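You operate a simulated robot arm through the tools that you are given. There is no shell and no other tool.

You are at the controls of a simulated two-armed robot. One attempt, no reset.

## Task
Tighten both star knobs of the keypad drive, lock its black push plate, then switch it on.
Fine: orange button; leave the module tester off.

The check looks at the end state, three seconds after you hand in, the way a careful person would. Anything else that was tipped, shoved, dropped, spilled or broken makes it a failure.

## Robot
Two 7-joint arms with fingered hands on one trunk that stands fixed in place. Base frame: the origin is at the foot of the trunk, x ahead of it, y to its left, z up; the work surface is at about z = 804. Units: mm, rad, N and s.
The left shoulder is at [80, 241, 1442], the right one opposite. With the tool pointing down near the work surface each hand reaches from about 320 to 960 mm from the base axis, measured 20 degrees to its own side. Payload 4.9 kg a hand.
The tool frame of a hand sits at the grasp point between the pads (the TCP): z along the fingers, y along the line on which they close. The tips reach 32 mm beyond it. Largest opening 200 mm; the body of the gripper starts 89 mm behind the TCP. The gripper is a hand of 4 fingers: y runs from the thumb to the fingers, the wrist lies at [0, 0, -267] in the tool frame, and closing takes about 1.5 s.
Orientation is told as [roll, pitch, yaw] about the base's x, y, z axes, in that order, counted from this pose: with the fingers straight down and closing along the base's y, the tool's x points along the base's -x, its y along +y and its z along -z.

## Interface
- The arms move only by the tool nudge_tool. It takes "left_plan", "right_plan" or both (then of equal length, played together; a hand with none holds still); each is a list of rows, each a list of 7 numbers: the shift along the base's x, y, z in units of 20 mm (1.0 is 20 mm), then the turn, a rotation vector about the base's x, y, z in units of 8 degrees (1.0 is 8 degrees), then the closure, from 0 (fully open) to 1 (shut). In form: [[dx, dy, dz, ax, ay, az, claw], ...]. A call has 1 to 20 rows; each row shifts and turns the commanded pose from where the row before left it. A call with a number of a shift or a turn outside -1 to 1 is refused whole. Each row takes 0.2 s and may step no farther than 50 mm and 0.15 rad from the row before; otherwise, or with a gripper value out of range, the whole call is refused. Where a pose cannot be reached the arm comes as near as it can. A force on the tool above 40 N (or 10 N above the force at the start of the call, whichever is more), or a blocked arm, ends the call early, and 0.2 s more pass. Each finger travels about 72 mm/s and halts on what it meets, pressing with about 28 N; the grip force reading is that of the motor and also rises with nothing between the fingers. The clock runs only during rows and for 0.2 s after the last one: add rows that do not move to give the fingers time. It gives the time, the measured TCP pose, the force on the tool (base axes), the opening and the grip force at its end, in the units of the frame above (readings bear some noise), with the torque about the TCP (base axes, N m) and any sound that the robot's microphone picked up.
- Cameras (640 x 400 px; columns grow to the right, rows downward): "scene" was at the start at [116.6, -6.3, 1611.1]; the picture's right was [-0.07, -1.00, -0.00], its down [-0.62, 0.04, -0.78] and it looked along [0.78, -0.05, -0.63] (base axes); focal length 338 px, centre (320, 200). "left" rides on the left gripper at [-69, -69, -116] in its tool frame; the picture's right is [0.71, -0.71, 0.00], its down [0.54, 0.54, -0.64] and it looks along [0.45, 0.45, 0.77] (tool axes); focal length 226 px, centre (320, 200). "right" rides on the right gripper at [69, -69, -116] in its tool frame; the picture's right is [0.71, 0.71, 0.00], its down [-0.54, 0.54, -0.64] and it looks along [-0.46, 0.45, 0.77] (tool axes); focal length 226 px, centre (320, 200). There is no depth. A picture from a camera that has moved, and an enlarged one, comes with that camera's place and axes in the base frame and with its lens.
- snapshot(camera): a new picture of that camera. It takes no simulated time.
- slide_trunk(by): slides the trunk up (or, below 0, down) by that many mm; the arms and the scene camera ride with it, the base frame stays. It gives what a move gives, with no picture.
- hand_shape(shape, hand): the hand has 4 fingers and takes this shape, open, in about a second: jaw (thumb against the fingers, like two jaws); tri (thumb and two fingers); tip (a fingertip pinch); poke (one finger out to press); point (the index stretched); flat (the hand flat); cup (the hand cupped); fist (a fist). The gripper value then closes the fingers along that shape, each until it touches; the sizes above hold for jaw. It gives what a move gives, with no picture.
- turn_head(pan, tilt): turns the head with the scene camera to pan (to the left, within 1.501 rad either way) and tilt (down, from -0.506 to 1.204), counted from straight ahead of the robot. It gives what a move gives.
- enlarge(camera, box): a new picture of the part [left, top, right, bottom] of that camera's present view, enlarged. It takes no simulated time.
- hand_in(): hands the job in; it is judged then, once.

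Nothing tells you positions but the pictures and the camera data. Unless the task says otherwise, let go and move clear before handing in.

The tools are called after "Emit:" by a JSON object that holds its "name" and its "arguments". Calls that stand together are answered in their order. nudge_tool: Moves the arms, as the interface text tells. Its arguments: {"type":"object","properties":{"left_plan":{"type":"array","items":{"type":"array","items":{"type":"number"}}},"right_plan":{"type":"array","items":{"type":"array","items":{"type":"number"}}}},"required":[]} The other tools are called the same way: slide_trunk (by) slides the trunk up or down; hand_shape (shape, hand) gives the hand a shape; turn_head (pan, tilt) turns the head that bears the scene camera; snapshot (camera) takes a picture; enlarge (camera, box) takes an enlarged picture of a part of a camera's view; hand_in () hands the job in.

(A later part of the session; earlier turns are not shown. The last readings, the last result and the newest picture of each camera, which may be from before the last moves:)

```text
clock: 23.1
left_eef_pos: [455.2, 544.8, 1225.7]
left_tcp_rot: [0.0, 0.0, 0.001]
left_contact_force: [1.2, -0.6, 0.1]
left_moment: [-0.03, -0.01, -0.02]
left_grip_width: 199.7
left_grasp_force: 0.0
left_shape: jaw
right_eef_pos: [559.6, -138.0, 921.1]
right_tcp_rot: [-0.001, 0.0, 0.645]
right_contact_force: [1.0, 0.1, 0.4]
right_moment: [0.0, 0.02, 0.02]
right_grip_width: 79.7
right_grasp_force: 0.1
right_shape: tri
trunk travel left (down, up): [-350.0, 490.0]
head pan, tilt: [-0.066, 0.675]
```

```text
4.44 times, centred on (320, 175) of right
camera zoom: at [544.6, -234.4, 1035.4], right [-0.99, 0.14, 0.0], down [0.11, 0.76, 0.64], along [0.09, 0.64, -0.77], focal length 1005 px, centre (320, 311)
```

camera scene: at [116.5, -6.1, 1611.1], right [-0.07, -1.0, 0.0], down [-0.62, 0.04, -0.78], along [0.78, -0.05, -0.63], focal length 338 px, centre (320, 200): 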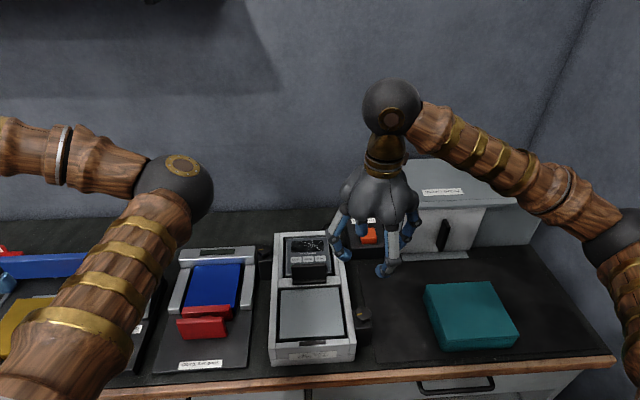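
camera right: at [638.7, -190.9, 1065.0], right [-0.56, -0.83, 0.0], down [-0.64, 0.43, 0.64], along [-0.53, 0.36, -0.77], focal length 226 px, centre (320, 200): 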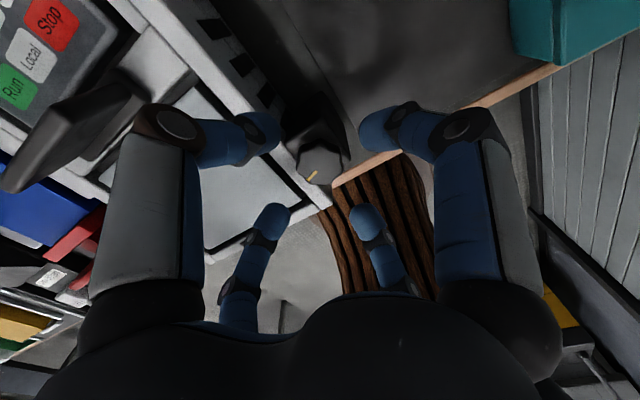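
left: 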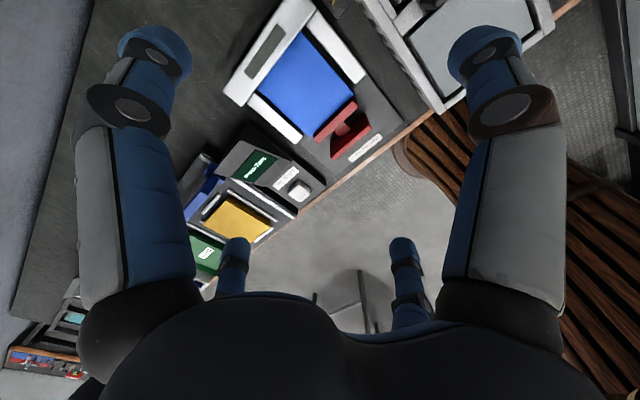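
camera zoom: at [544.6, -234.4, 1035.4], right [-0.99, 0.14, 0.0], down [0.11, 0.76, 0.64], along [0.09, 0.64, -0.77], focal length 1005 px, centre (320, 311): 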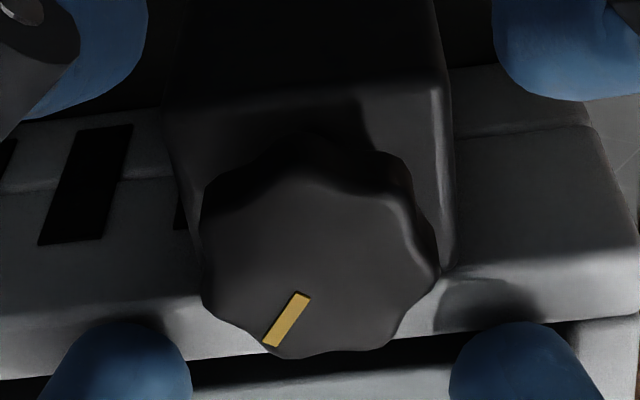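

The knob is now pointing to about 58°, so it has turned clockwise by about 48°. I'll rotate the open hand back, re-centre and turn again.

Emit:
{"name": "nudge_tool", "arguments": {"right_plan": [[0, 0, 0, 0, 0, 1, 0.6], [0, 0, 0, 0, 0, 1, 0.6], [0, 0, 0, 0, 0, 1, 0.6], [0, 0, 0, 0, 0, 1, 0.6], [0, 0, 0, 0, 0, 1, 0.6], [0, 0, 0, 0, 0, 1, 0.6], [0, 0, 0, 0, 0, 1, 0.6], [0, 0, -0.1, 0, 0, 1, 0.6], [0, 0, 0, 0, 0, 0, 0.6]]}}

Emit:
{"name": "enlarge", "arguments": {"camera": "right", "box": [220, 80, 420, 260]}}

```text
clock: 25.1
left_eef_pos: [455.2, 546.5, 1223.3]
left_tcp_rot: [0.002, -0.001, 0.0]
left_contact_force: [-1.6, 0.4, 0.0]
left_moment: [0.0, 0.01, -0.02]
left_grip_width: 200.0
left_grasp_force: 0.0
left_shape: jaw
right_eef_pos: [560.1, -136.8, 916.6]
right_tcp_rot: [-0.002, -0.001, 1.765]
right_contact_force: [0.2, -0.8, 1.4]
right_moment: [0.06, 0.02, -0.01]
right_grip_width: 79.9
right_grasp_force: 0.0
right_shape: tri
trunk travel left (down, up): [-350.0, 490.0]
head pan, tilt: [-0.066, 0.675]
```

```text
2.22 times, centred on (320, 170) of right
camera zoom: at [638.9, -191.3, 1033.3], right [-0.56, -0.83, 0.0], down [-0.64, 0.43, 0.64], along [-0.53, 0.36, -0.77], focal length 502 px, centre (320, 267)
```

zoom: 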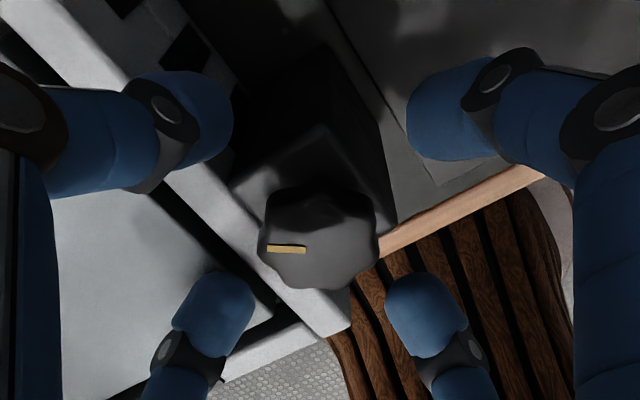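

Emit:
{"name": "nudge_tool", "arguments": {"right_plan": [[0, 0, 0, 0, 0, 0, 0.7], [0, 0, 0, 0, 0, 0, 0.8], [0, 0, 0, 0, 0, 0, 0.9], [0, 0, 0, 0, 0, 0, 1], [0, 0, 0, 0, 0, 0, 1], [0, 0, 0, 0, 0, 0, 1], [0, 0, 0, 0, 0, 0, 1], [0, 0, 0, 0, 0, -0.5, 1], [0, 0, 0, 0, 0, -0.5, 1], [0, 0, 0, 0, 0, -0.5, 1]]}}

Emit:
{"name": "enlarge", "arguments": {"camera": "right", "box": [220, 80, 420, 260]}}

Emit:
{"name": "nudge_tool", "arguments": {"right_plan": [[0, 0, 0, 0, 0, -0.5, 1], [0, 0, 0, 0, 0, -0.5, 1], [0, 0, 0, 0, 0, -0.5, 1]]}}

Emit:
{"name": "enlarge", "arguments": {"camera": "right", "box": [220, 80, 420, 260]}}

```text
clock: 27.3
left_eef_pos: [453.6, 548.6, 1224.5]
left_tcp_rot: [-0.001, -0.001, -0.001]
left_contact_force: [-0.6, 0.2, 0.1]
left_moment: [-0.01, 0.03, 0.0]
left_grip_width: 200.0
left_grasp_force: 0.1
left_shape: jaw
right_eef_pos: [558.0, -135.9, 917.1]
right_tcp_rot: [-0.001, 0.0, 1.552]
right_contact_force: [-3.6, 12.9, 10.8]
right_moment: [1.51, 0.46, 0.27]
right_grip_width: 37.4
right_grasp_force: 27.9
right_shape: tri
trunk travel left (down, up): [-350.0, 490.0]
head pan, tilt: [-0.066, 0.675]
```

```text
2.22 times, centred on (320, 170) of right
camera zoom: at [625.0, -206.1, 1033.7], right [-0.72, -0.69, 0.0], down [-0.53, 0.55, 0.64], along [-0.45, 0.46, -0.77], focal length 502 px, centre (320, 267)
```

zoom: 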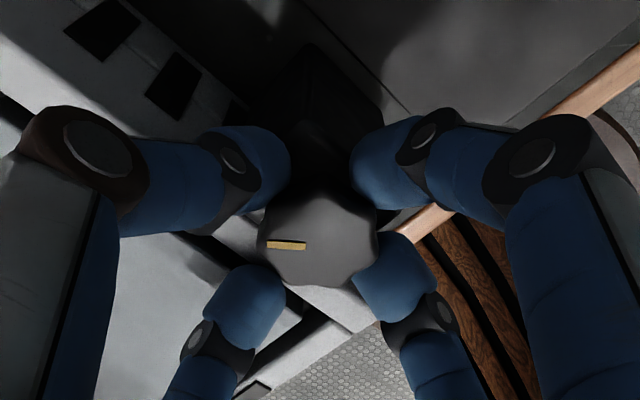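

```text
clock: 28.1
left_eef_pos: [454.9, 548.3, 1224.7]
left_tcp_rot: [0.001, -0.001, 0.0]
left_contact_force: [-0.8, -0.4, -0.5]
left_moment: [0.02, 0.06, 0.01]
left_grip_width: 199.6
left_grasp_force: 0.0
left_shape: jaw
right_eef_pos: [557.8, -136.4, 916.4]
right_tcp_rot: [0.001, 0.003, 1.342]
right_contact_force: [-6.2, 6.9, -2.9]
right_moment: [0.66, 0.25, 0.52]
right_grip_width: 37.5
right_grasp_force: 27.3
right_shape: tri
trunk travel left (down, up): [-350.0, 490.0]
head pan, tilt: [-0.066, 0.675]
```

```text
2.22 times, centred on (320, 170) of right
camera zoom: at [609.1, -218.9, 1033.5], right [-0.85, -0.53, 0.0], down [-0.4, 0.65, 0.64], along [-0.34, 0.54, -0.77], focal length 502 px, centre (320, 267)
```

zoom: 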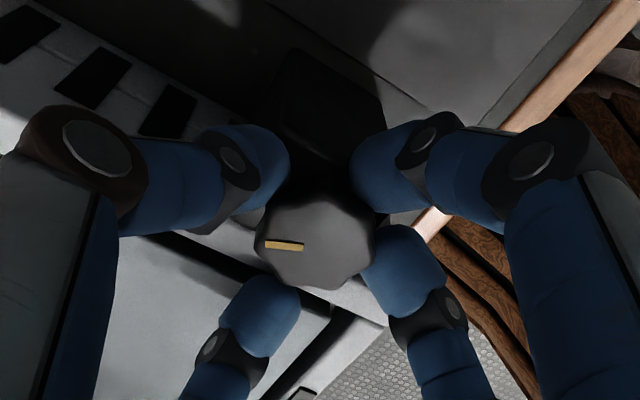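

The knob now follows the hand. Continuing clockwise.

Emit:
{"name": "nudge_tool", "arguments": {"right_plan": [[0, 0, 0, 0, 0, -0.5, 1], [0, 0, 0, 0, 0, -0.5, 1], [0, 0, 0, 0, 0, -0.5, 1], [0, 0, 0, 0, 0, -0.5, 1]]}}

Emit:
{"name": "enlarge", "arguments": {"camera": "right", "box": [220, 80, 420, 260]}}

Emit:
{"name": "nudge_tool", "arguments": {"right_plan": [[0, 0, 0, 0, 0, -0.5, 1], [0, 0, 0, 0, 0, -0.5, 1], [0, 0, 0, 0, 0, -0.5, 1], [0, 0, 0, 0, 0, -0.5, 1]]}}

Emit:
{"name": "enlarge", "arguments": {"camera": "right", "box": [220, 80, 420, 260]}}

```text
clock: 29.1
left_eef_pos: [453.9, 548.3, 1223.6]
left_tcp_rot: [-0.004, 0.002, 0.001]
left_contact_force: [0.3, 0.6, -0.7]
left_moment: [-0.01, -0.02, 0.02]
left_grip_width: 200.2
left_grasp_force: 0.1
left_shape: jaw
right_eef_pos: [559.3, -135.2, 917.9]
right_tcp_rot: [-0.001, 0.0, 1.065]
right_contact_force: [3.4, 16.1, -3.1]
right_moment: [0.28, -0.43, 1.68]
right_grip_width: 36.3
right_grasp_force: 28.4
right_shape: tri
trunk travel left (down, up): [-350.0, 490.0]
head pan, tilt: [-0.066, 0.675]
```

```text
2.22 times, centred on (320, 170) of right
camera zoom: at [585.9, -228.7, 1033.9], right [-0.96, -0.28, 0.0], down [-0.21, 0.74, 0.64], along [-0.18, 0.62, -0.77], focal length 502 px, centre (320, 267)
```

zoom: 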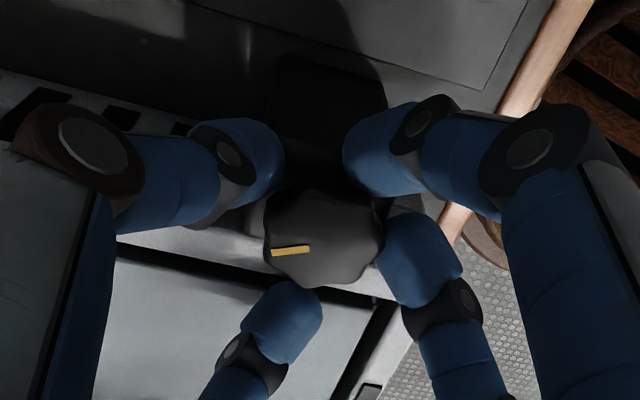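

```text
clock: 30.1
left_eef_pos: [453.2, 546.7, 1224.9]
left_tcp_rot: [0.0, 0.0, 0.001]
left_contact_force: [1.2, 0.1, 0.6]
left_moment: [0.0, -0.01, 0.0]
left_grip_width: 199.8
left_grasp_force: 0.1
left_shape: jaw
right_eef_pos: [559.5, -138.0, 917.4]
right_tcp_rot: [-0.002, 0.004, 0.784]
right_contact_force: [-10.0, -8.5, -5.2]
right_moment: [-0.43, -0.32, 0.15]
right_grip_width: 35.3
right_grasp_force: 27.9
right_shape: tri
trunk travel left (down, up): [-350.0, 490.0]
head pan, tilt: [-0.066, 0.675]
```

```text
2.22 times, centred on (320, 170) of right
camera zoom: at [557.9, -235.4, 1033.7], right [-1.0, 0.0, 0.0], down [0.0, 0.77, 0.64], along [0.0, 0.64, -0.77], focal length 502 px, centre (320, 267)
```

zoom: 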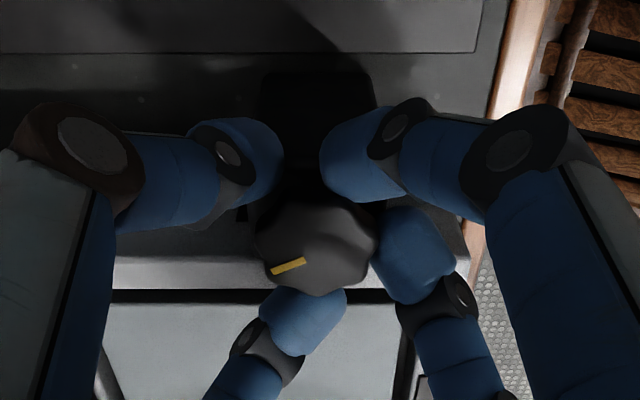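

The pointer has stopped at about 26° while the torque rose to 1.7 N·m before slipping, which suggests an end stop. I'll release, re-grip and try once more to confirm.

Emit:
{"name": "nudge_tool", "arguments": {"right_plan": [[0, 0, 0, 0, 0, 0.3, 0.9], [0, 0, 0, 0, 0, 0, 0.6], [0, 0, 0, 0, 0, 0, 0.6], [0, 0, 0, 0, 0, 0, 0.6]]}}

Emit:
{"name": "enlarge", "arguments": {"camera": "right", "box": [260, 130, 380, 220]}}

Emit:
{"name": "nudge_tool", "arguments": {"right_plan": [[0, 0, 0, 0, 0, 1, 0.6], [0, 0, 0, 0, 0, 1, 0.6], [0, 0, 0, 0, 0, 1, 0.6], [0, 0, 0, 0, 0, 1, 0.6], [0, 0, 0, 0, 0, 1, 0.6], [0, 0, 0, 0, 0, 1, 0.6], [0, 0, 0, 0, 0, 0, 0.6]]}}

Emit:
{"name": "enlarge", "arguments": {"camera": "right", "box": [220, 80, 420, 260]}}

```text
clock: 31.1
left_eef_pos: [454.3, 546.3, 1224.6]
left_tcp_rot: [0.0, 0.002, 0.0]
left_contact_force: [-0.5, 0.1, 0.3]
left_moment: [0.02, 0.0, -0.01]
left_grip_width: 199.9
left_grasp_force: 0.0
left_shape: jaw
right_eef_pos: [558.3, -137.4, 918.7]
right_tcp_rot: [0.0, -0.001, 0.829]
right_contact_force: [-0.2, 0.4, 4.2]
right_moment: [0.13, 0.0, -0.02]
right_grip_width: 79.7
right_grasp_force: 0.0
right_shape: tri
trunk travel left (down, up): [-350.0, 490.0]
head pan, tilt: [-0.066, 0.675]
```

```text
4.44 times, centred on (320, 175) of right
camera zoom: at [561.8, -234.8, 1034.0], right [-1.0, -0.04, 0.0], down [-0.03, 0.76, 0.64], along [-0.03, 0.64, -0.77], focal length 1005 px, centre (320, 311)
```

zoom: 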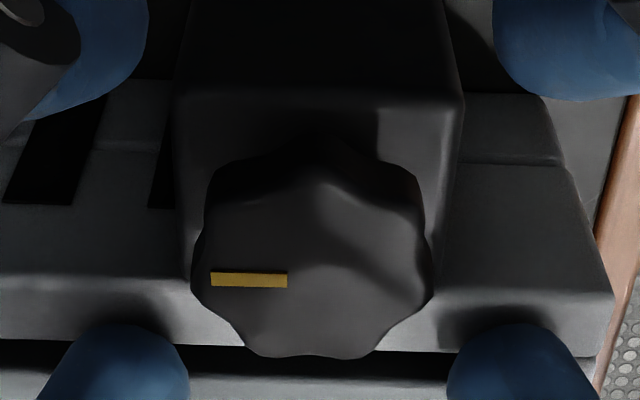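

```text
clock: 32.7
left_eef_pos: [455.3, 547.2, 1223.7]
left_tcp_rot: [-0.001, 0.001, 0.001]
left_contact_force: [-0.4, -0.9, 0.2]
left_moment: [-0.01, -0.02, 0.02]
left_grip_width: 199.9
left_grasp_force: 0.1
left_shape: jaw
right_eef_pos: [560.0, -136.8, 919.0]
right_tcp_rot: [-0.001, -0.001, 1.667]
right_contact_force: [-0.1, -0.1, -0.2]
right_moment: [0.02, 0.02, 0.01]
right_grip_width: 79.9
right_grasp_force: 0.2
right_shape: tri
trunk travel left (down, up): [-350.0, 490.0]
head pan, tilt: [-0.066, 0.675]
```

```text
2.22 times, centred on (320, 170) of right
camera zoom: at [633.4, -199.4, 1033.3], right [-0.64, -0.77, 0.0], down [-0.59, 0.49, 0.64], along [-0.5, 0.41, -0.77], focal length 502 px, centre (320, 267)
```

zoom: 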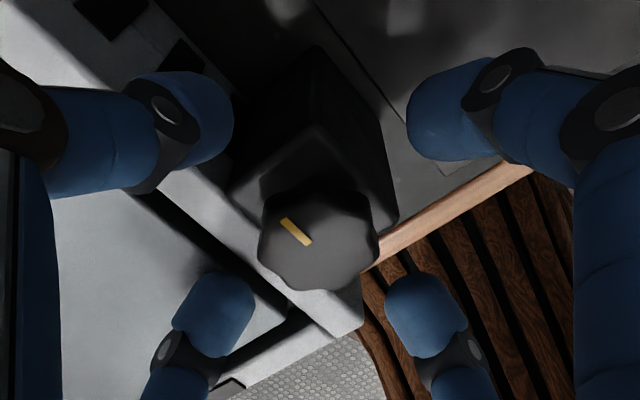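

Releasing let the compliant fingers spring and carry the knob on to about 3°, so there is still travel. I'll do another grip-and-turn cycle.

Emit:
{"name": "nudge_tool", "arguments": {"right_plan": [[0, 0, -0.05, 0, 0, 0, 0.8], [0, 0, 0, 0, 0, 0, 1], [0, 0, 0, 0, 0, 0, 1], [0, 0, 0, 0, 0, 0, 1], [0, 0, 0, 0, 0, 0, 1], [0, 0, 0, 0, 0, -0.5, 1], [0, 0, 0, 0, 0, -0.5, 1], [0, 0, 0, 0, 0, -0.5, 1], [0, 0, 0, 0, 0, -0.5, 1], [0, 0, 0, 0, 0, -0.5, 1], [0, 0, 0, 0, 0, -0.5, 1]]}}

Emit:
{"name": "enlarge", "arguments": {"camera": "right", "box": [220, 80, 420, 260]}}

Emit:
{"name": "nudge_tool", "arguments": {"right_plan": [[0, 0, 0, 0, 0, -0.5, 1], [0, 0, 0, 0, 0, -0.5, 1], [0, 0, 0, 0, 0, -0.5, 1], [0, 0, 0, 0, 0, -0.5, 1]]}}

Emit:
{"name": "enlarge", "arguments": {"camera": "right", "box": [220, 80, 420, 260]}}

```text
clock: 35.1
left_eef_pos: [454.8, 547.9, 1224.2]
left_tcp_rot: [-0.003, 0.0, 0.001]
left_contact_force: [0.0, 0.0, 0.8]
left_moment: [-0.01, -0.02, -0.02]
left_grip_width: 200.1
left_grasp_force: 0.1
left_shape: jaw
right_eef_pos: [559.0, -134.8, 917.3]
right_tcp_rot: [-0.001, 0.001, 1.246]
right_contact_force: [4.9, 14.1, 3.0]
right_moment: [0.62, -0.28, 1.23]
right_grip_width: 38.4
right_grasp_force: 27.9
right_shape: tri
trunk travel left (down, up): [-350.0, 490.0]
head pan, tilt: [-0.066, 0.675]
```

```text
2.22 times, centred on (320, 170) of right
camera zoom: at [601.8, -221.9, 1032.7], right [-0.9, -0.44, 0.0], down [-0.34, 0.69, 0.64], along [-0.28, 0.58, -0.77], focal length 502 px, centre (320, 267)
```

zoom: 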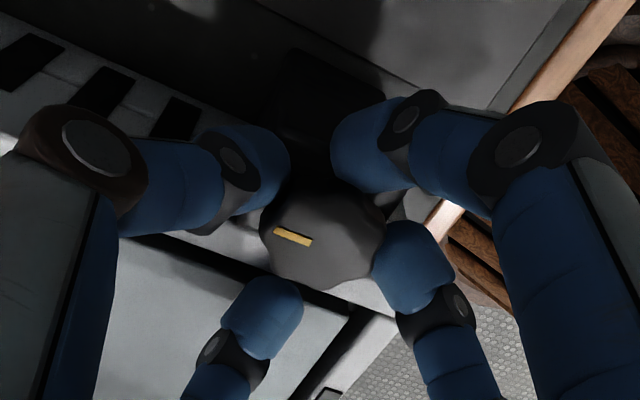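

```text
clock: 36.1
left_eef_pos: [455.5, 545.4, 1224.3]
left_tcp_rot: [-0.001, 0.0, -0.003]
left_contact_force: [-0.6, -0.1, 0.4]
left_moment: [0.04, -0.03, -0.01]
left_grip_width: 199.9
left_grasp_force: 0.1
left_shape: jaw
right_eef_pos: [559.5, -140.7, 916.5]
right_tcp_rot: [-0.002, 0.001, 0.96]
right_contact_force: [17.0, 6.3, 8.7]
right_moment: [-0.11, -1.26, 0.73]
right_grip_width: 37.5
right_grasp_force: 27.9
right_shape: tri
trunk travel left (down, up): [-350.0, 490.0]
head pan, tilt: [-0.066, 0.675]
```

```text
2.22 times, centred on (320, 170) of right
camera zoom: at [575.1, -235.0, 1033.3], right [-0.98, -0.17, 0.0], down [-0.13, 0.76, 0.64], along [-0.11, 0.63, -0.77], focal length 502 px, centre (320, 267)
```

zoom: 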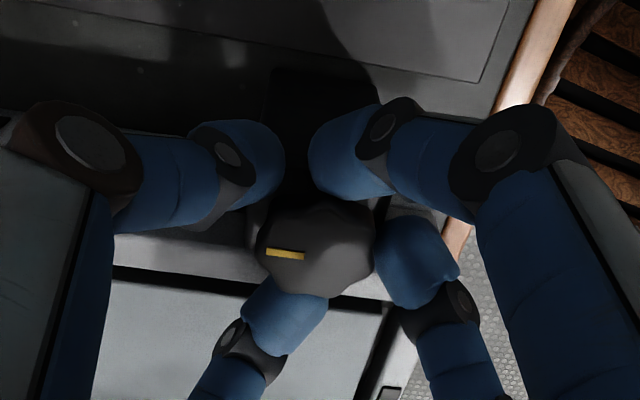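

Emit:
{"name": "nudge_tool", "arguments": {"right_plan": [[0, 0.1, 0, 0, 0, 0, 0.9], [0, 0, 0, 0, 0, 0, 0.6], [0, 0, 0, 0, 0, 0, 0.6], [0, 0, 0, 0, 0, 0, 0.6]]}}

Emit:
{"name": "enlarge", "arguments": {"camera": "right", "box": [220, 80, 420, 260]}}

```text
clock: 37.1
left_eef_pos: [454.2, 546.6, 1226.0]
left_tcp_rot: [0.0, -0.001, 0.0]
left_contact_force: [0.3, 0.3, 0.7]
left_moment: [0.03, 0.02, -0.02]
left_grip_width: 200.0
left_grasp_force: 0.1
left_shape: jaw
right_eef_pos: [558.0, -135.4, 918.2]
right_tcp_rot: [0.001, -0.001, 0.966]
right_contact_force: [-0.2, 1.1, 2.8]
right_moment: [0.13, 0.11, -0.02]
right_grip_width: 80.0
right_grasp_force: 0.0
right_shape: tri
trunk travel left (down, up): [-350.0, 490.0]
head pan, tilt: [-0.066, 0.675]
```

```text
2.22 times, centred on (320, 170) of right
camera zoom: at [574.9, -230.6, 1033.8], right [-0.98, -0.18, 0.0], down [-0.14, 0.75, 0.64], along [-0.12, 0.63, -0.77], focal length 502 px, centre (320, 267)
```

zoom: 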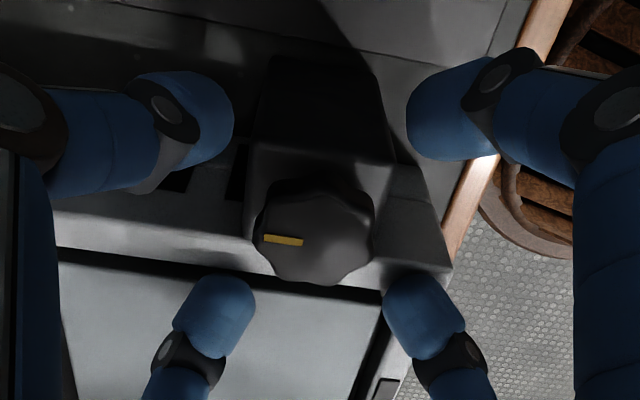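

The pointer has stayed near 0–3° through that cycle, with about 1.2 N·m of reaction torque. One more try from a different finger phase to confirm the stop.

Emit:
{"name": "nudge_tool", "arguments": {"right_plan": [[0, -0.05, 0, 0, 0, 1, 0.6], [0, 0, 0, 0, 0, 1, 0.6], [0, 0, 0, 0, 0, 1, 0.6], [0, 0, 0, 0, 0, 1, 0.6], [0, 0, 0, 0, 0, 0, 0.6], [0, 0, 0, 0, 0, 0, 0.8], [0, 0, 0, 0, 0, 0, 1], [0, 0, 0, 0, 0, 0, 1], [0, 0, 0, 0, 0, 0, 1], [0, 0, 0, 0, 0, 0, 1], [0, 0, 0, 0, 0, -0.5, 1], [0, 0, 0, 0, 0, -0.5, 1], [0, 0, 0, 0, 0, -0.5, 1], [0, 0, 0, 0, 0, -0.5, 1]]}}

Emit:
{"name": "enlarge", "arguments": {"camera": "right", "box": [220, 80, 420, 260]}}

Emit:
{"name": "nudge_tool", "arguments": {"right_plan": [[0, 0, 0, 0, 0, -0.5, 1], [0, 0, 0, 0, 0, -0.5, 1]]}}

Emit:
{"name": "enlarge", "arguments": {"camera": "right", "box": [220, 80, 420, 260]}}

Emit:
{"name": "nudge_tool", "arguments": {"right_plan": [[0, 0, 0, 0, 0, -0.5, 1], [0, 0, 0, 0, 0, -0.5, 1]]}}

Emit:
{"name": "enlarge", "arguments": {"camera": "right", "box": [220, 80, 420, 260]}}

```text
clock: 40.1
left_eef_pos: [455.0, 549.2, 1223.2]
left_tcp_rot: [-0.002, 0.001, -0.003]
left_contact_force: [-0.1, 0.6, -0.1]
left_moment: [-0.02, 0.0, -0.01]
left_grip_width: 200.1
left_grasp_force: 0.2
left_shape: jaw
right_eef_pos: [559.5, -134.9, 917.6]
right_tcp_rot: [0.001, 0.002, 1.246]
right_contact_force: [0.8, 12.2, -4.5]
right_moment: [0.7, 0.12, 1.09]
right_grip_width: 38.5
right_grasp_force: 27.8
right_shape: tri
trunk travel left (down, up): [-350.0, 490.0]
head pan, tilt: [-0.066, 0.675]
```

```text
2.22 times, centred on (320, 170) of right
camera zoom: at [602.2, -221.5, 1033.0], right [-0.9, -0.44, 0.0], down [-0.34, 0.69, 0.64], along [-0.29, 0.57, -0.77], focal length 502 px, centre (320, 267)
```

zoom: 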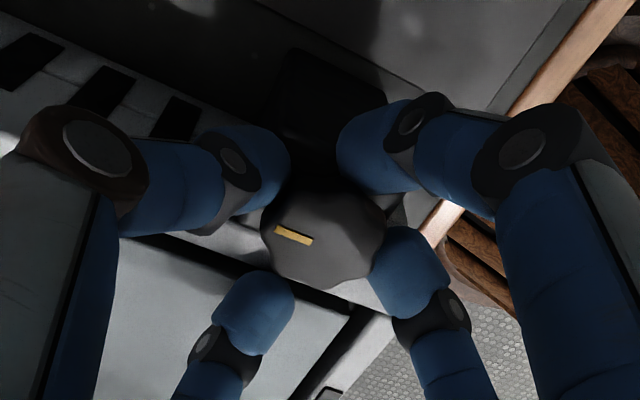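

```text
clock: 40.7
left_eef_pos: [456.5, 549.3, 1222.9]
left_tcp_rot: [-0.003, 0.001, 0.001]
left_contact_force: [0.0, 0.2, 0.5]
left_moment: [0.0, 0.01, -0.01]
left_grip_width: 200.0
left_grasp_force: 0.1
left_shape: jaw
right_eef_pos: [559.7, -135.2, 917.9]
right_tcp_rot: [-0.001, 0.001, 1.105]
right_contact_force: [12.2, 17.8, -0.7]
right_moment: [0.79, -0.64, 1.58]
right_grip_width: 38.5
right_grasp_force: 27.9
right_shape: tri
trunk travel left (down, up): [-350.0, 490.0]
head pan, tilt: [-0.066, 0.675]
```

```text
2.22 times, centred on (320, 170) of right
camera zoom: at [590.2, -226.7, 1033.0], right [-0.95, -0.32, 0.0], down [-0.24, 0.73, 0.64], along [-0.2, 0.61, -0.77], focal length 502 px, centre (320, 267)
```

zoom: 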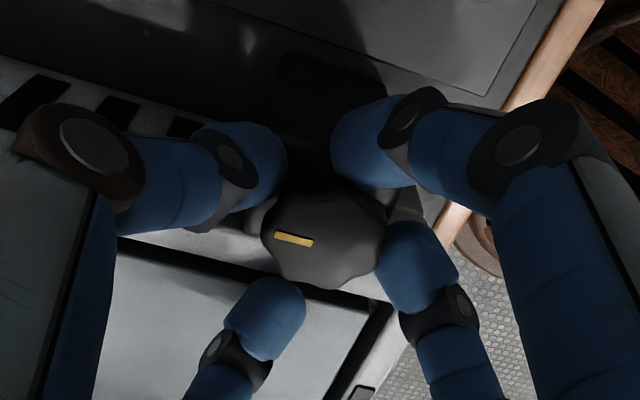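

```text
clock: 41.3
left_eef_pos: [457.4, 548.3, 1221.1]
left_tcp_rot: [-0.003, 0.001, 0.0]
left_contact_force: [0.1, 0.8, -0.4]
left_moment: [0.01, -0.02, 0.02]
left_grip_width: 200.0
left_grasp_force: 0.0
left_shape: jaw
right_eef_pos: [561.1, -133.4, 917.5]
right_tcp_rot: [-0.001, -0.001, 0.967]
right_contact_force: [24.9, 24.3, 1.4]
right_moment: [0.79, -1.42, 2.32]
right_grip_width: 38.4
right_grasp_force: 27.4
right_shape: tri
trunk travel left (down, up): [-350.0, 490.0]
head pan, tilt: [-0.066, 0.675]
```

```text
2.22 times, centred on (320, 170) of right
camera zoom: at [578.2, -229.5, 1032.5], right [-0.98, -0.18, 0.0], down [-0.14, 0.75, 0.64], along [-0.12, 0.63, -0.77], focal length 502 px, centre (320, 267)
```

zoom: 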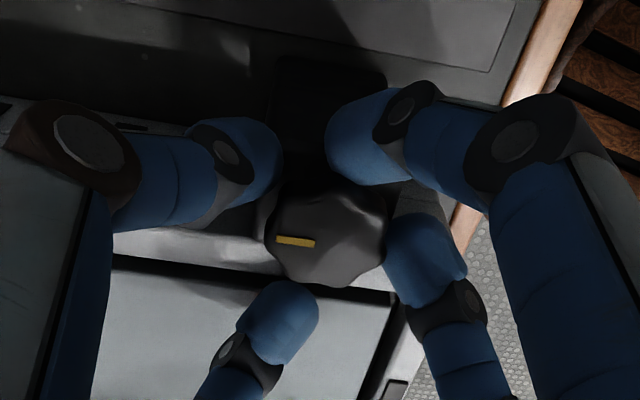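

The knob holds at about 2° against 2.3 N·m, so the right knob is at its stop, about 104° clockwise from its start. I'll unload, open and lift away.

Emit:
{"name": "nudge_tool", "arguments": {"right_plan": [[0, 0, 0, 0, 0, 0, 0.8], [0, 0, 0, 0, 0, 0, 0.6], [0, 0, 0, 0, 0, 0, 0.6], [0, 0, 0, 0, 0, 0, 0.6], [0, 0, 1, 0, 0, 0, 0.6], [0, 0, 1, 0, 0, 0, 0.6], [0, 0, 1, 0, 0, 0, 0.6], [0, 0, 1, 0, 0, 0, 0.6], [0, 0, 1, 0, 0, 0, 0.6]]}}

Emit:
{"name": "enlarge", "arguments": {"camera": "right", "box": [220, 60, 420, 240]}}

Emit:
{"name": "snapshot", "arguments": {"camera": "scene"}}

```text
clock: 43.3
left_eef_pos: [455.1, 547.6, 1224.2]
left_tcp_rot: [0.001, 0.0, 0.001]
left_contact_force: [-0.1, -1.0, 0.6]
left_moment: [0.02, -0.05, 0.02]
left_grip_width: 199.4
left_grasp_force: 0.1
left_shape: jaw
right_eef_pos: [557.6, -136.9, 1019.0]
right_tcp_rot: [0.0, 0.002, 0.965]
right_contact_force: [-0.2, -0.9, -0.3]
right_moment: [0.02, 0.01, -0.01]
right_grip_width: 79.7
right_grasp_force: 0.0
right_shape: tri
trunk travel left (down, up): [-350.0, 490.0]
head pan, tilt: [-0.066, 0.675]
```

```text
2.22 times, centred on (320, 150) of right
camera zoom: at [574.0, -231.5, 1134.0], right [-0.98, -0.18, 0.0], down [-0.14, 0.75, 0.64], along [-0.12, 0.63, -0.77], focal length 502 px, centre (320, 311)
```

zoom: 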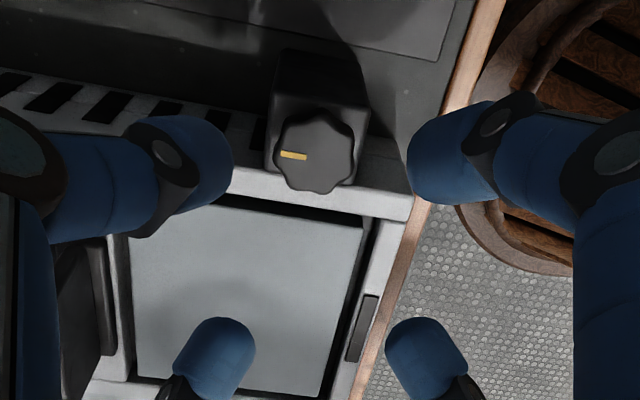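

```text
taken
camera scene: at [116.2, -5.9, 1611.1], right [-0.07, -1.0, 0.0], down [-0.62, 0.04, -0.78], along [0.78, -0.05, -0.63], focal length 338 px, centre (320, 200)
```

scene: 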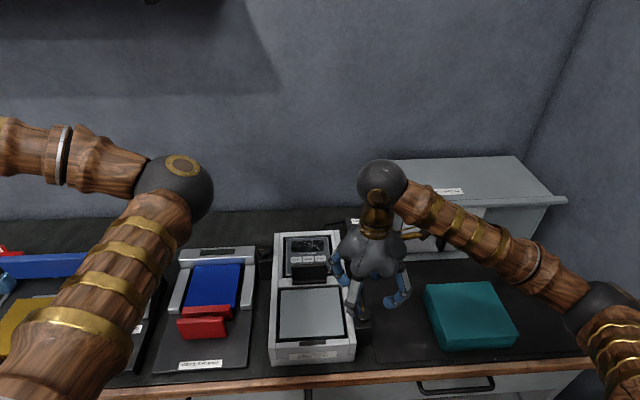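

The right knob is done. Next is the left knob at about (781, 107); the right hand can reach it, so I'll move above it and look.

Emit:
{"name": "nudge_tool", "arguments": {"right_plan": [[0, 0, 1, 0, 0, 0.3, 0.6], [0.86, 0.94, 1, 0, 0, 0.4, 0.6], [0.86, 0.94, 1, 0, 0, 0.4, 0.6], [0.86, 0.94, 0, 0, 0, 0.4, 0.6], [0.86, 0.94, 0, 0, 0, 0.4, 0.6], [0.86, 0.94, 0, 0, 0, 0.4, 0.6], [0.86, 0.94, 0, 0, 0, 0.4, 0.6], [0.86, 0.94, 0, 0, 0, 0.4, 0.6], [0.86, 0.94, 0, 0, 0, 0.4, 0.6], [0.86, 0.94, 0, 0, 0, 0.4, 0.6], [0.86, 0.94, 0, 0, 0, 0.4, 0.6], [0.86, 0.94, 0, 0, 0, 0.4, 0.6], [0.86, 0.94, 0, 0, 0, 0.4, 0.6], [0.86, 0.94, 0, 0, 0, 0.4, 0.6], [0, 0, 0, 0, 0, 0, 0.6]]}}

Emit:
{"name": "snapshot", "arguments": {"camera": "right"}}

Emit:
{"name": "snapshot", "arguments": {"camera": "scene"}}

```text
clock: 46.5
left_eef_pos: [453.8, 546.3, 1224.3]
left_tcp_rot: [0.0, -0.002, 0.001]
left_contact_force: [0.8, 0.1, -0.8]
left_moment: [0.0, 0.01, 0.02]
left_grip_width: 199.8
left_grasp_force: 0.0
left_shape: jaw
right_eef_pos: [782.0, 105.8, 1076.9]
right_tcp_rot: [0.001, 0.0, 1.736]
right_contact_force: [0.0, -0.1, 0.2]
right_moment: [-0.02, 0.02, 0.03]
right_grip_width: 79.8
right_grasp_force: 0.1
right_shape: tri
trunk travel left (down, up): [-350.0, 490.0]
head pan, tilt: [-0.066, 0.675]
```

```text
taken
camera right: at [860.7, 48.9, 1192.2], right [-0.58, -0.81, 0.0], down [-0.62, 0.45, 0.64], along [-0.52, 0.37, -0.77], focal length 226 px, centre (320, 200)
```

right: 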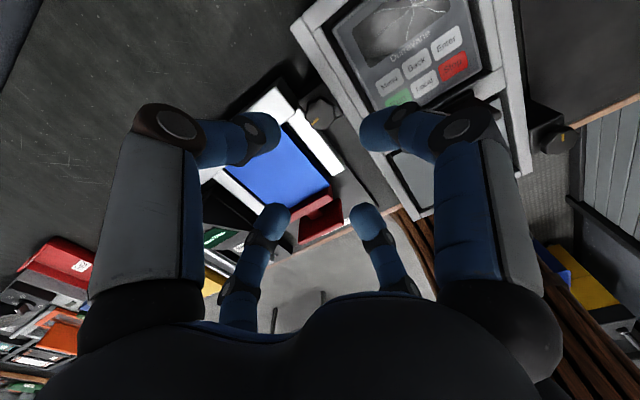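

```text
taken
camera scene: at [116.5, -6.8, 1611.1], right [-0.07, -1.0, 0.0], down [-0.62, 0.04, -0.78], along [0.78, -0.05, -0.63], focal length 338 px, centre (320, 200)
```

scene: 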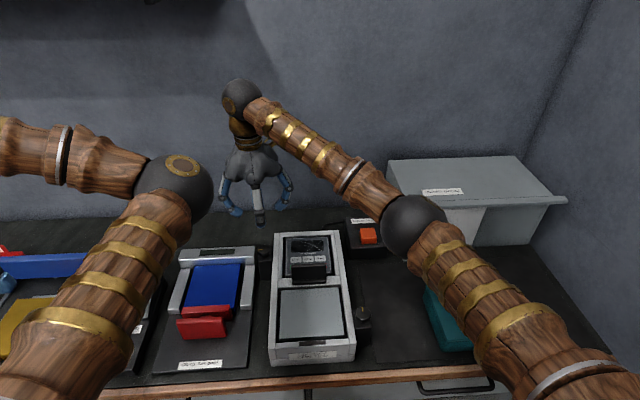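

Emit:
{"name": "enlarge", "arguments": {"camera": "right", "box": [260, 60, 380, 180]}}

Emit:
{"name": "enlarge", "arguments": {"camera": "right", "box": [295, 85, 355, 135]}}

```text
3.33 times, centred on (320, 120) of right
camera zoom: at [860.7, 48.9, 1192.2], right [-0.58, -0.81, 0.0], down [-0.62, 0.45, 0.64], along [-0.52, 0.37, -0.77], focal length 754 px, centre (320, 467)
```

zoom: 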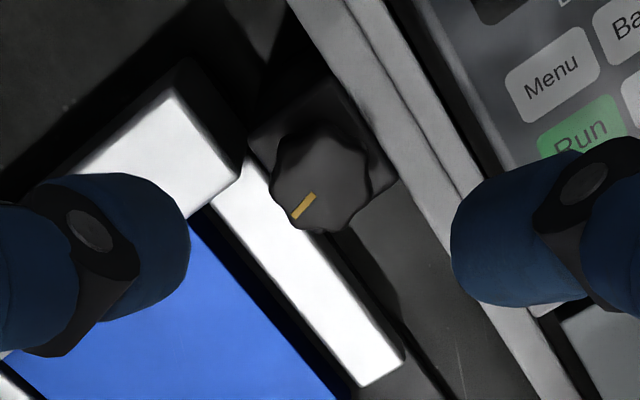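

```text
8.00 times, centred on (325, 110) of right
camera zoom: at [860.7, 48.9, 1192.2], right [-0.58, -0.81, 0.0], down [-0.62, 0.45, 0.64], along [-0.52, 0.37, -0.77], focal length 1808 px, centre (280, 920)
```

zoom: 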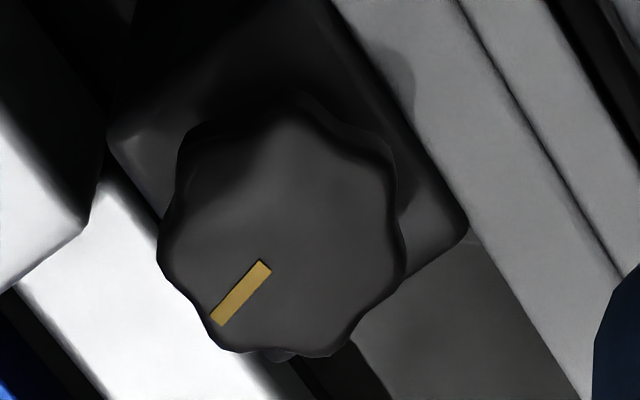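

The left knob measures (778.5, 107.5) with its pointer near 103°, like the right one was. The tester's silver bar tops out near z=870, below my tip height, so I'll descend over the knob.

Emit:
{"name": "nudge_tool", "arguments": {"right_plan": [[-0.14, 0.1, -1, 0, 0, 0, 0.6], [0, 0, -1, 0, 0, 0, 0.6], [0, 0, -1, 0, 0, 0, 0.6], [0, 0, -1, 0, 0, 0, 0.6], [0, 0, -1, 0, 0, 0, 0.6], [0, 0, -1, 0, 0, 0, 0.6], [0, 0, 0, 0, 0, 0, 0.6]]}}

Emit:
{"name": "snapshot", "arguments": {"camera": "right"}}

Emit:
{"name": "enlarge", "arguments": {"camera": "scene", "box": [190, 160, 340, 300]}}

```text
clock: 48.1
left_eef_pos: [454.0, 546.9, 1225.9]
left_tcp_rot: [-0.001, 0.0, 0.0]
left_contact_force: [0.1, 0.1, -0.1]
left_moment: [-0.01, -0.01, 0.01]
left_grip_width: 199.6
left_grasp_force: 0.1
left_shape: jaw
right_eef_pos: [779.9, 109.2, 957.0]
right_tcp_rot: [-0.001, 0.0, 1.735]
right_contact_force: [0.0, 0.4, -0.8]
right_moment: [0.03, 0.0, -0.01]
right_grip_width: 79.8
right_grasp_force: 0.2
right_shape: tri
trunk travel left (down, up): [-350.0, 490.0]
head pan, tilt: [-0.066, 0.675]
```

```text
taken
camera right: at [857.2, 52.8, 1072.5], right [-0.58, -0.81, 0.0], down [-0.62, 0.45, 0.64], along [-0.52, 0.37, -0.77], focal length 226 px, centre (320, 200)
```

right: 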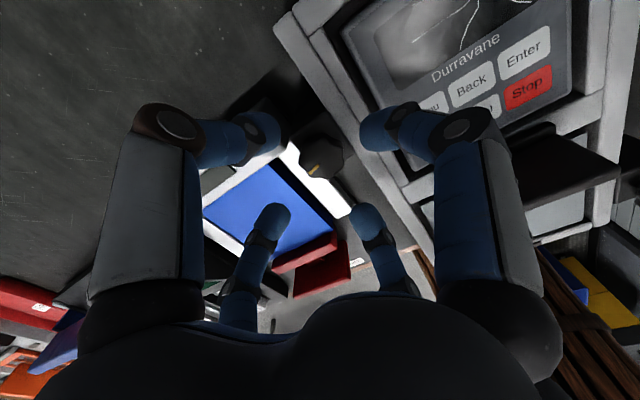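

```text
2.86 times, centred on (265, 230) of scene
camera zoom: at [116.5, -6.0, 1611.1], right [-0.07, -1.0, 0.0], down [-0.62, 0.04, -0.78], along [0.78, -0.05, -0.63], focal length 966 px, centre (477, 114)
```

zoom: 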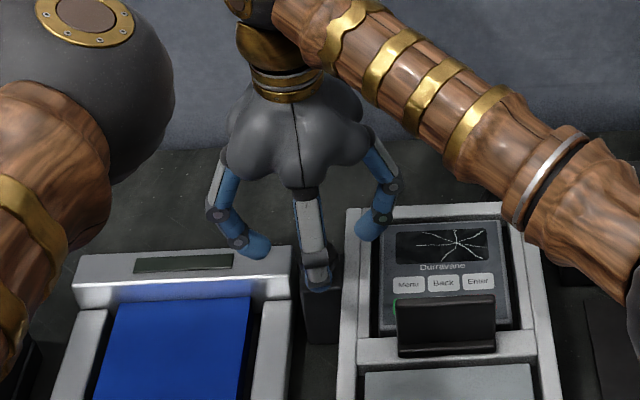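

Emit:
{"name": "enlarge", "arguments": {"camera": "right", "box": [270, 110, 370, 200]}}

```text
4.44 times, centred on (320, 155) of right
camera zoom: at [857.2, 52.8, 1072.5], right [-0.58, -0.81, 0.0], down [-0.62, 0.45, 0.64], along [-0.52, 0.37, -0.77], focal length 1005 px, centre (320, 400)
```

zoom: 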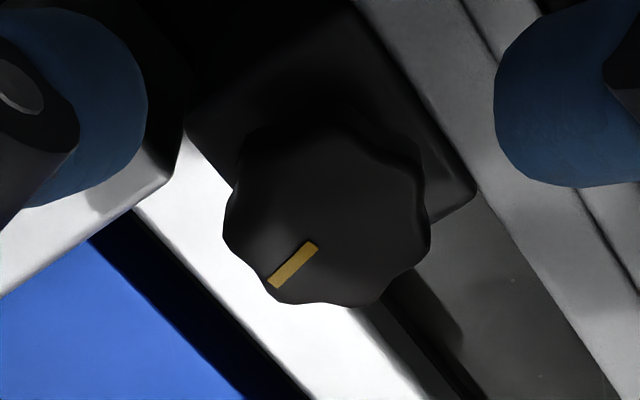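

Emit:
{"name": "nudge_tool", "arguments": {"right_plan": [[-0.07, -0.02, -1, 0, 0, 0, 0.6], [0, 0, -0.98, 0, 0, 0, 0.6], [0, 0, 0, 0, 0, 0, 0.6]]}}

Emit:
{"name": "enlarge", "arguments": {"camera": "right", "box": [220, 80, 420, 260]}}

```text
clock: 48.9
left_eef_pos: [453.6, 547.0, 1224.9]
left_tcp_rot: [0.0, 0.0, 0.001]
left_contact_force: [-0.1, 0.2, 0.8]
left_moment: [-0.04, 0.02, 0.01]
left_grip_width: 199.8
left_grasp_force: 0.0
left_shape: jaw
right_eef_pos: [779.7, 109.8, 916.8]
right_tcp_rot: [-0.002, 0.0, 1.735]
right_contact_force: [1.2, -0.8, 7.0]
right_moment: [-0.35, -0.09, -0.01]
right_grip_width: 80.4
right_grasp_force: 0.0
right_shape: tri
trunk travel left (down, up): [-350.0, 490.0]
head pan, tilt: [-0.066, 0.675]
```

```text
2.22 times, centred on (320, 170) of right
camera zoom: at [856.6, 52.2, 1033.2], right [-0.58, -0.81, 0.0], down [-0.62, 0.45, 0.64], along [-0.52, 0.37, -0.77], focal length 502 px, centre (320, 267)
```

zoom: 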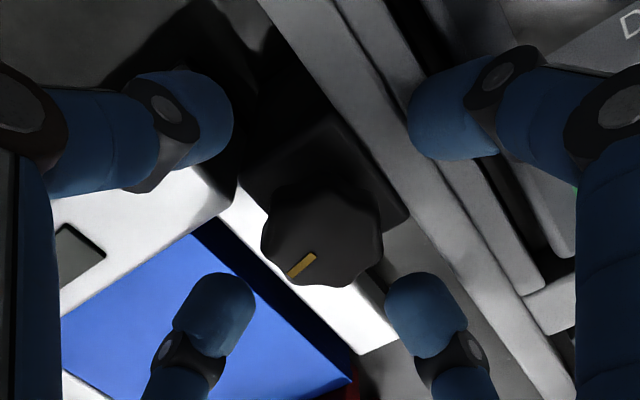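

A finger just touched the drive's rim (7 N). I'll raise 4 mm, then grip and turn clockwise.

Emit:
{"name": "nudge_tool", "arguments": {"right_plan": [[0, 0, 0.2, 0, 0, 0, 0.6], [0, 0, 0, 0, 0, 0, 0.7], [0, 0, 0, 0, 0, 0, 0.8], [0, 0, 0, 0, 0, 0, 0.9], [0, 0, 0, 0, 0, 0, 1], [0, 0, 0, 0, 0, 0, 1], [0, 0, 0, 0, 0, 0, 1]]}}

Emit:
{"name": "enlarge", "arguments": {"camera": "right", "box": [220, 80, 420, 260]}}

```text
clock: 50.5
left_eef_pos: [455.3, 547.2, 1224.3]
left_tcp_rot: [0.001, -0.001, 0.001]
left_contact_force: [-0.1, 0.4, 0.1]
left_moment: [0.01, -0.03, -0.01]
left_grip_width: 199.9
left_grasp_force: 0.1
left_shape: jaw
right_eef_pos: [780.3, 108.2, 920.3]
right_tcp_rot: [0.0, 0.0, 1.736]
right_contact_force: [-0.1, -0.4, -5.1]
right_moment: [0.01, -0.04, 0.02]
right_grip_width: 33.9
right_grasp_force: 28.2
right_shape: tri
trunk travel left (down, up): [-350.0, 490.0]
head pan, tilt: [-0.066, 0.675]
```

```text
2.22 times, centred on (320, 170) of right
camera zoom: at [857.0, 52.3, 1035.9], right [-0.58, -0.81, 0.0], down [-0.62, 0.45, 0.64], along [-0.52, 0.37, -0.77], focal length 502 px, centre (320, 267)
```

zoom: 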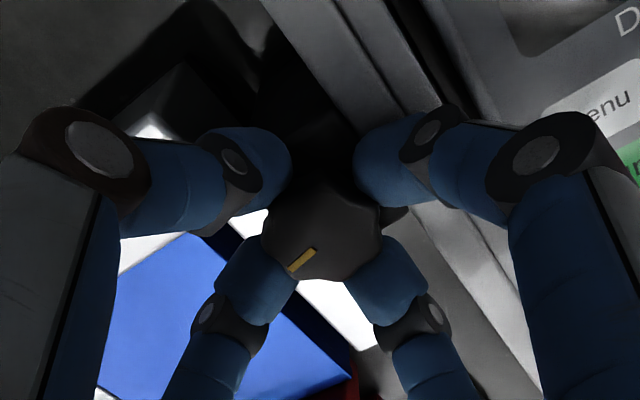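

Emit:
{"name": "nudge_tool", "arguments": {"right_plan": [[0, 0, 0, 0, 0, -0.5, 1], [0, 0, 0, 0, 0, -0.5, 1], [0, 0, 0, 0, 0, -0.5, 1], [0, 0, 0, 0, 0, -0.5, 1], [0, 0, 0, 0, 0, -0.5, 1], [0, 0, 0, 0, 0, -0.5, 1]]}}

Emit:
{"name": "enlarge", "arguments": {"camera": "right", "box": [220, 80, 420, 260]}}

Emit:
{"name": "nudge_tool", "arguments": {"right_plan": [[0, 0, 0, 0, 0, -0.5, 1], [0, 0, 0, 0, 0, -0.5, 1], [0, 0, 0, 0, 0, -0.5, 1], [0, 0, 0, 0, 0, -0.5, 1]]}}

Emit:
{"name": "enlarge", "arguments": {"camera": "right", "box": [220, 80, 420, 260]}}

```text
clock: 51.9
left_eef_pos: [455.6, 546.4, 1224.5]
left_tcp_rot: [0.001, 0.002, 0.0]
left_contact_force: [1.7, -0.3, 0.7]
left_moment: [-0.02, 0.0, 0.0]
left_grip_width: 199.9
left_grasp_force: 0.0
left_shape: jaw
right_eef_pos: [779.7, 109.8, 920.1]
right_tcp_rot: [0.001, 0.001, 1.314]
right_contact_force: [1.3, -2.7, -4.6]
right_moment: [-0.1, -0.07, 0.06]
right_grip_width: 33.6
right_grasp_force: 27.5
right_shape: tri
trunk travel left (down, up): [-350.0, 490.0]
head pan, tilt: [-0.066, 0.675]
```

```text
2.22 times, centred on (320, 170) of right
camera zoom: at [827.7, 25.5, 1035.9], right [-0.86, -0.5, 0.0], down [-0.39, 0.66, 0.64], along [-0.32, 0.55, -0.77], focal length 502 px, centre (320, 267)
```

zoom: 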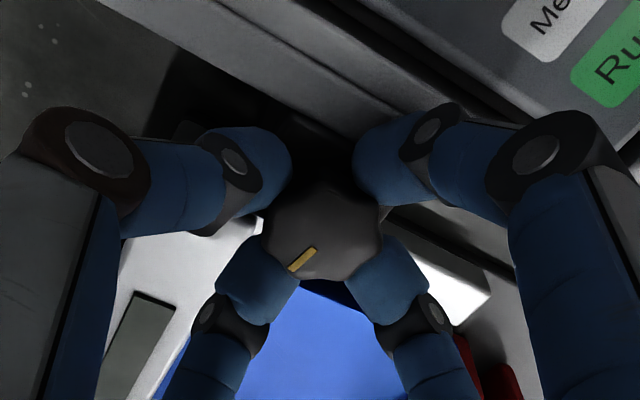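

```text
clock: 52.9
left_eef_pos: [455.6, 547.4, 1223.8]
left_tcp_rot: [-0.001, 0.001, 0.001]
left_contact_force: [0.0, 0.3, -0.3]
left_moment: [-0.02, -0.02, 0.02]
left_grip_width: 199.8
left_grasp_force: 0.1
left_shape: jaw
right_eef_pos: [779.9, 109.1, 920.1]
right_tcp_rot: [-0.001, 0.001, 1.036]
right_contact_force: [8.4, -2.4, -4.5]
right_moment: [-0.13, -0.26, 0.06]
right_grip_width: 33.8
right_grasp_force: 28.0
right_shape: tri
trunk travel left (down, up): [-350.0, 490.0]
head pan, tilt: [-0.066, 0.675]
```

```text
2.22 times, centred on (320, 170) of right
camera zoom: at [802.8, 15.4, 1035.9], right [-0.97, -0.25, 0.0], down [-0.19, 0.74, 0.64], along [-0.16, 0.62, -0.77], focal length 502 px, centre (320, 267)
```

zoom: 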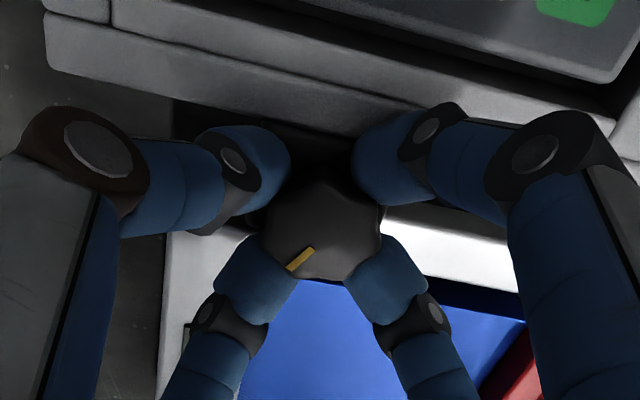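

This knob follows the hand cleanly with almost no torque. Continuing clockwise until it resists.

Emit:
{"name": "nudge_tool", "arguments": {"right_plan": [[0, 0, 0, 0, 0, -0.6, 1], [0, 0, 0, 0, 0, -0.6, 1], [0, 0, 0, 0, 0, -0.6, 1], [0, 0, 0, 0, 0, -0.6, 1], [0, 0, 0, 0, 0, -0.6, 1], [0, 0, 0, 0, 0, -0.6, 1]]}}

Emit:
{"name": "nudge_tool", "arguments": {"right_plan": [[0, 0, 0, 0, 0, -0.6, 1], [0, 0, 0, 0, 0, -0.6, 1], [0, 0, 0, 0, 0, -0.6, 1]]}}

Emit:
{"name": "nudge_tool", "arguments": {"right_plan": [[0, 0, 0, 0, 0, -0.6, 1], [0, 0, 0, 0, 0, -0.6, 1], [0, 0, 0, 0, 0, -0.6, 1]]}}

Emit:
{"name": "enlarge", "arguments": {"camera": "right", "box": [220, 80, 420, 260]}}

```text
clock: 54.3
left_eef_pos: [455.5, 548.1, 1223.6]
left_tcp_rot: [0.003, 0.002, -0.001]
left_contact_force: [-0.8, -0.8, 0.3]
left_moment: [-0.02, 0.0, 0.02]
left_grip_width: 199.8
left_grasp_force: 0.0
left_shape: jaw
right_eef_pos: [780.5, 109.8, 919.8]
right_tcp_rot: [0.0, 0.001, 0.533]
right_contact_force: [15.7, -2.2, 1.3]
right_moment: [-0.11, -0.47, 0.09]
right_grip_width: 33.9
right_grasp_force: 28.5
right_shape: tri
trunk travel left (down, up): [-350.0, 490.0]
head pan, tilt: [-0.066, 0.675]
```

```text
clock: 55.1
left_eef_pos: [454.9, 546.6, 1223.4]
left_tcp_rot: [0.0, 0.003, 0.001]
left_contact_force: [-0.6, 0.0, -0.5]
left_moment: [0.03, -0.02, 0.0]
left_grip_width: 200.0
left_grasp_force: 0.0
left_shape: jaw
right_eef_pos: [780.0, 109.8, 920.3]
right_tcp_rot: [-0.001, -0.001, 0.281]
right_contact_force: [17.8, -5.4, 4.2]
right_moment: [-0.27, -0.59, 0.08]
right_grip_width: 33.9
right_grasp_force: 28.0
right_shape: tri
trunk travel left (down, up): [-350.0, 490.0]
head pan, tilt: [-0.066, 0.675]
```

```text
clock: 55.9
left_eef_pos: [456.4, 546.3, 1224.2]
left_tcp_rot: [0.0, 0.002, 0.001]
left_contact_force: [0.0, 0.3, -0.3]
left_moment: [0.01, -0.01, -0.01]
left_grip_width: 199.8
left_grasp_force: 0.0
left_shape: jaw
right_eef_pos: [779.6, 109.8, 919.6]
right_tcp_rot: [-0.001, 0.001, 0.03]
right_contact_force: [19.5, -7.2, 3.8]
right_moment: [-0.35, -0.68, 0.08]
right_grip_width: 33.9
right_grasp_force: 27.8
right_shape: tri
trunk travel left (down, up): [-350.0, 490.0]
head pan, tilt: [-0.066, 0.675]
```

```text
2.22 times, centred on (320, 170) of right
camera zoom: at [712.2, 38.1, 1035.6], right [-0.73, 0.69, 0.0], down [0.53, 0.56, 0.64], along [0.44, 0.47, -0.77], focal length 502 px, centre (320, 267)
```

zoom: 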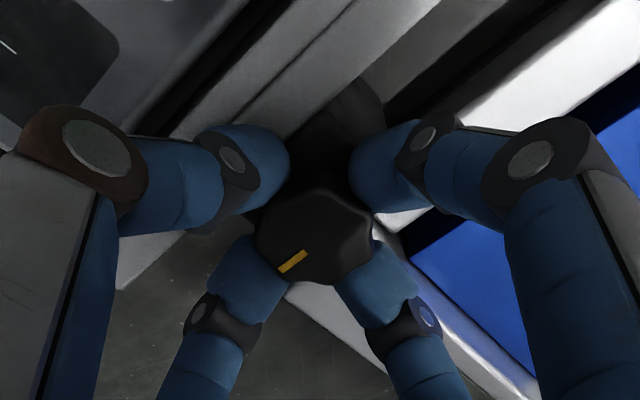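

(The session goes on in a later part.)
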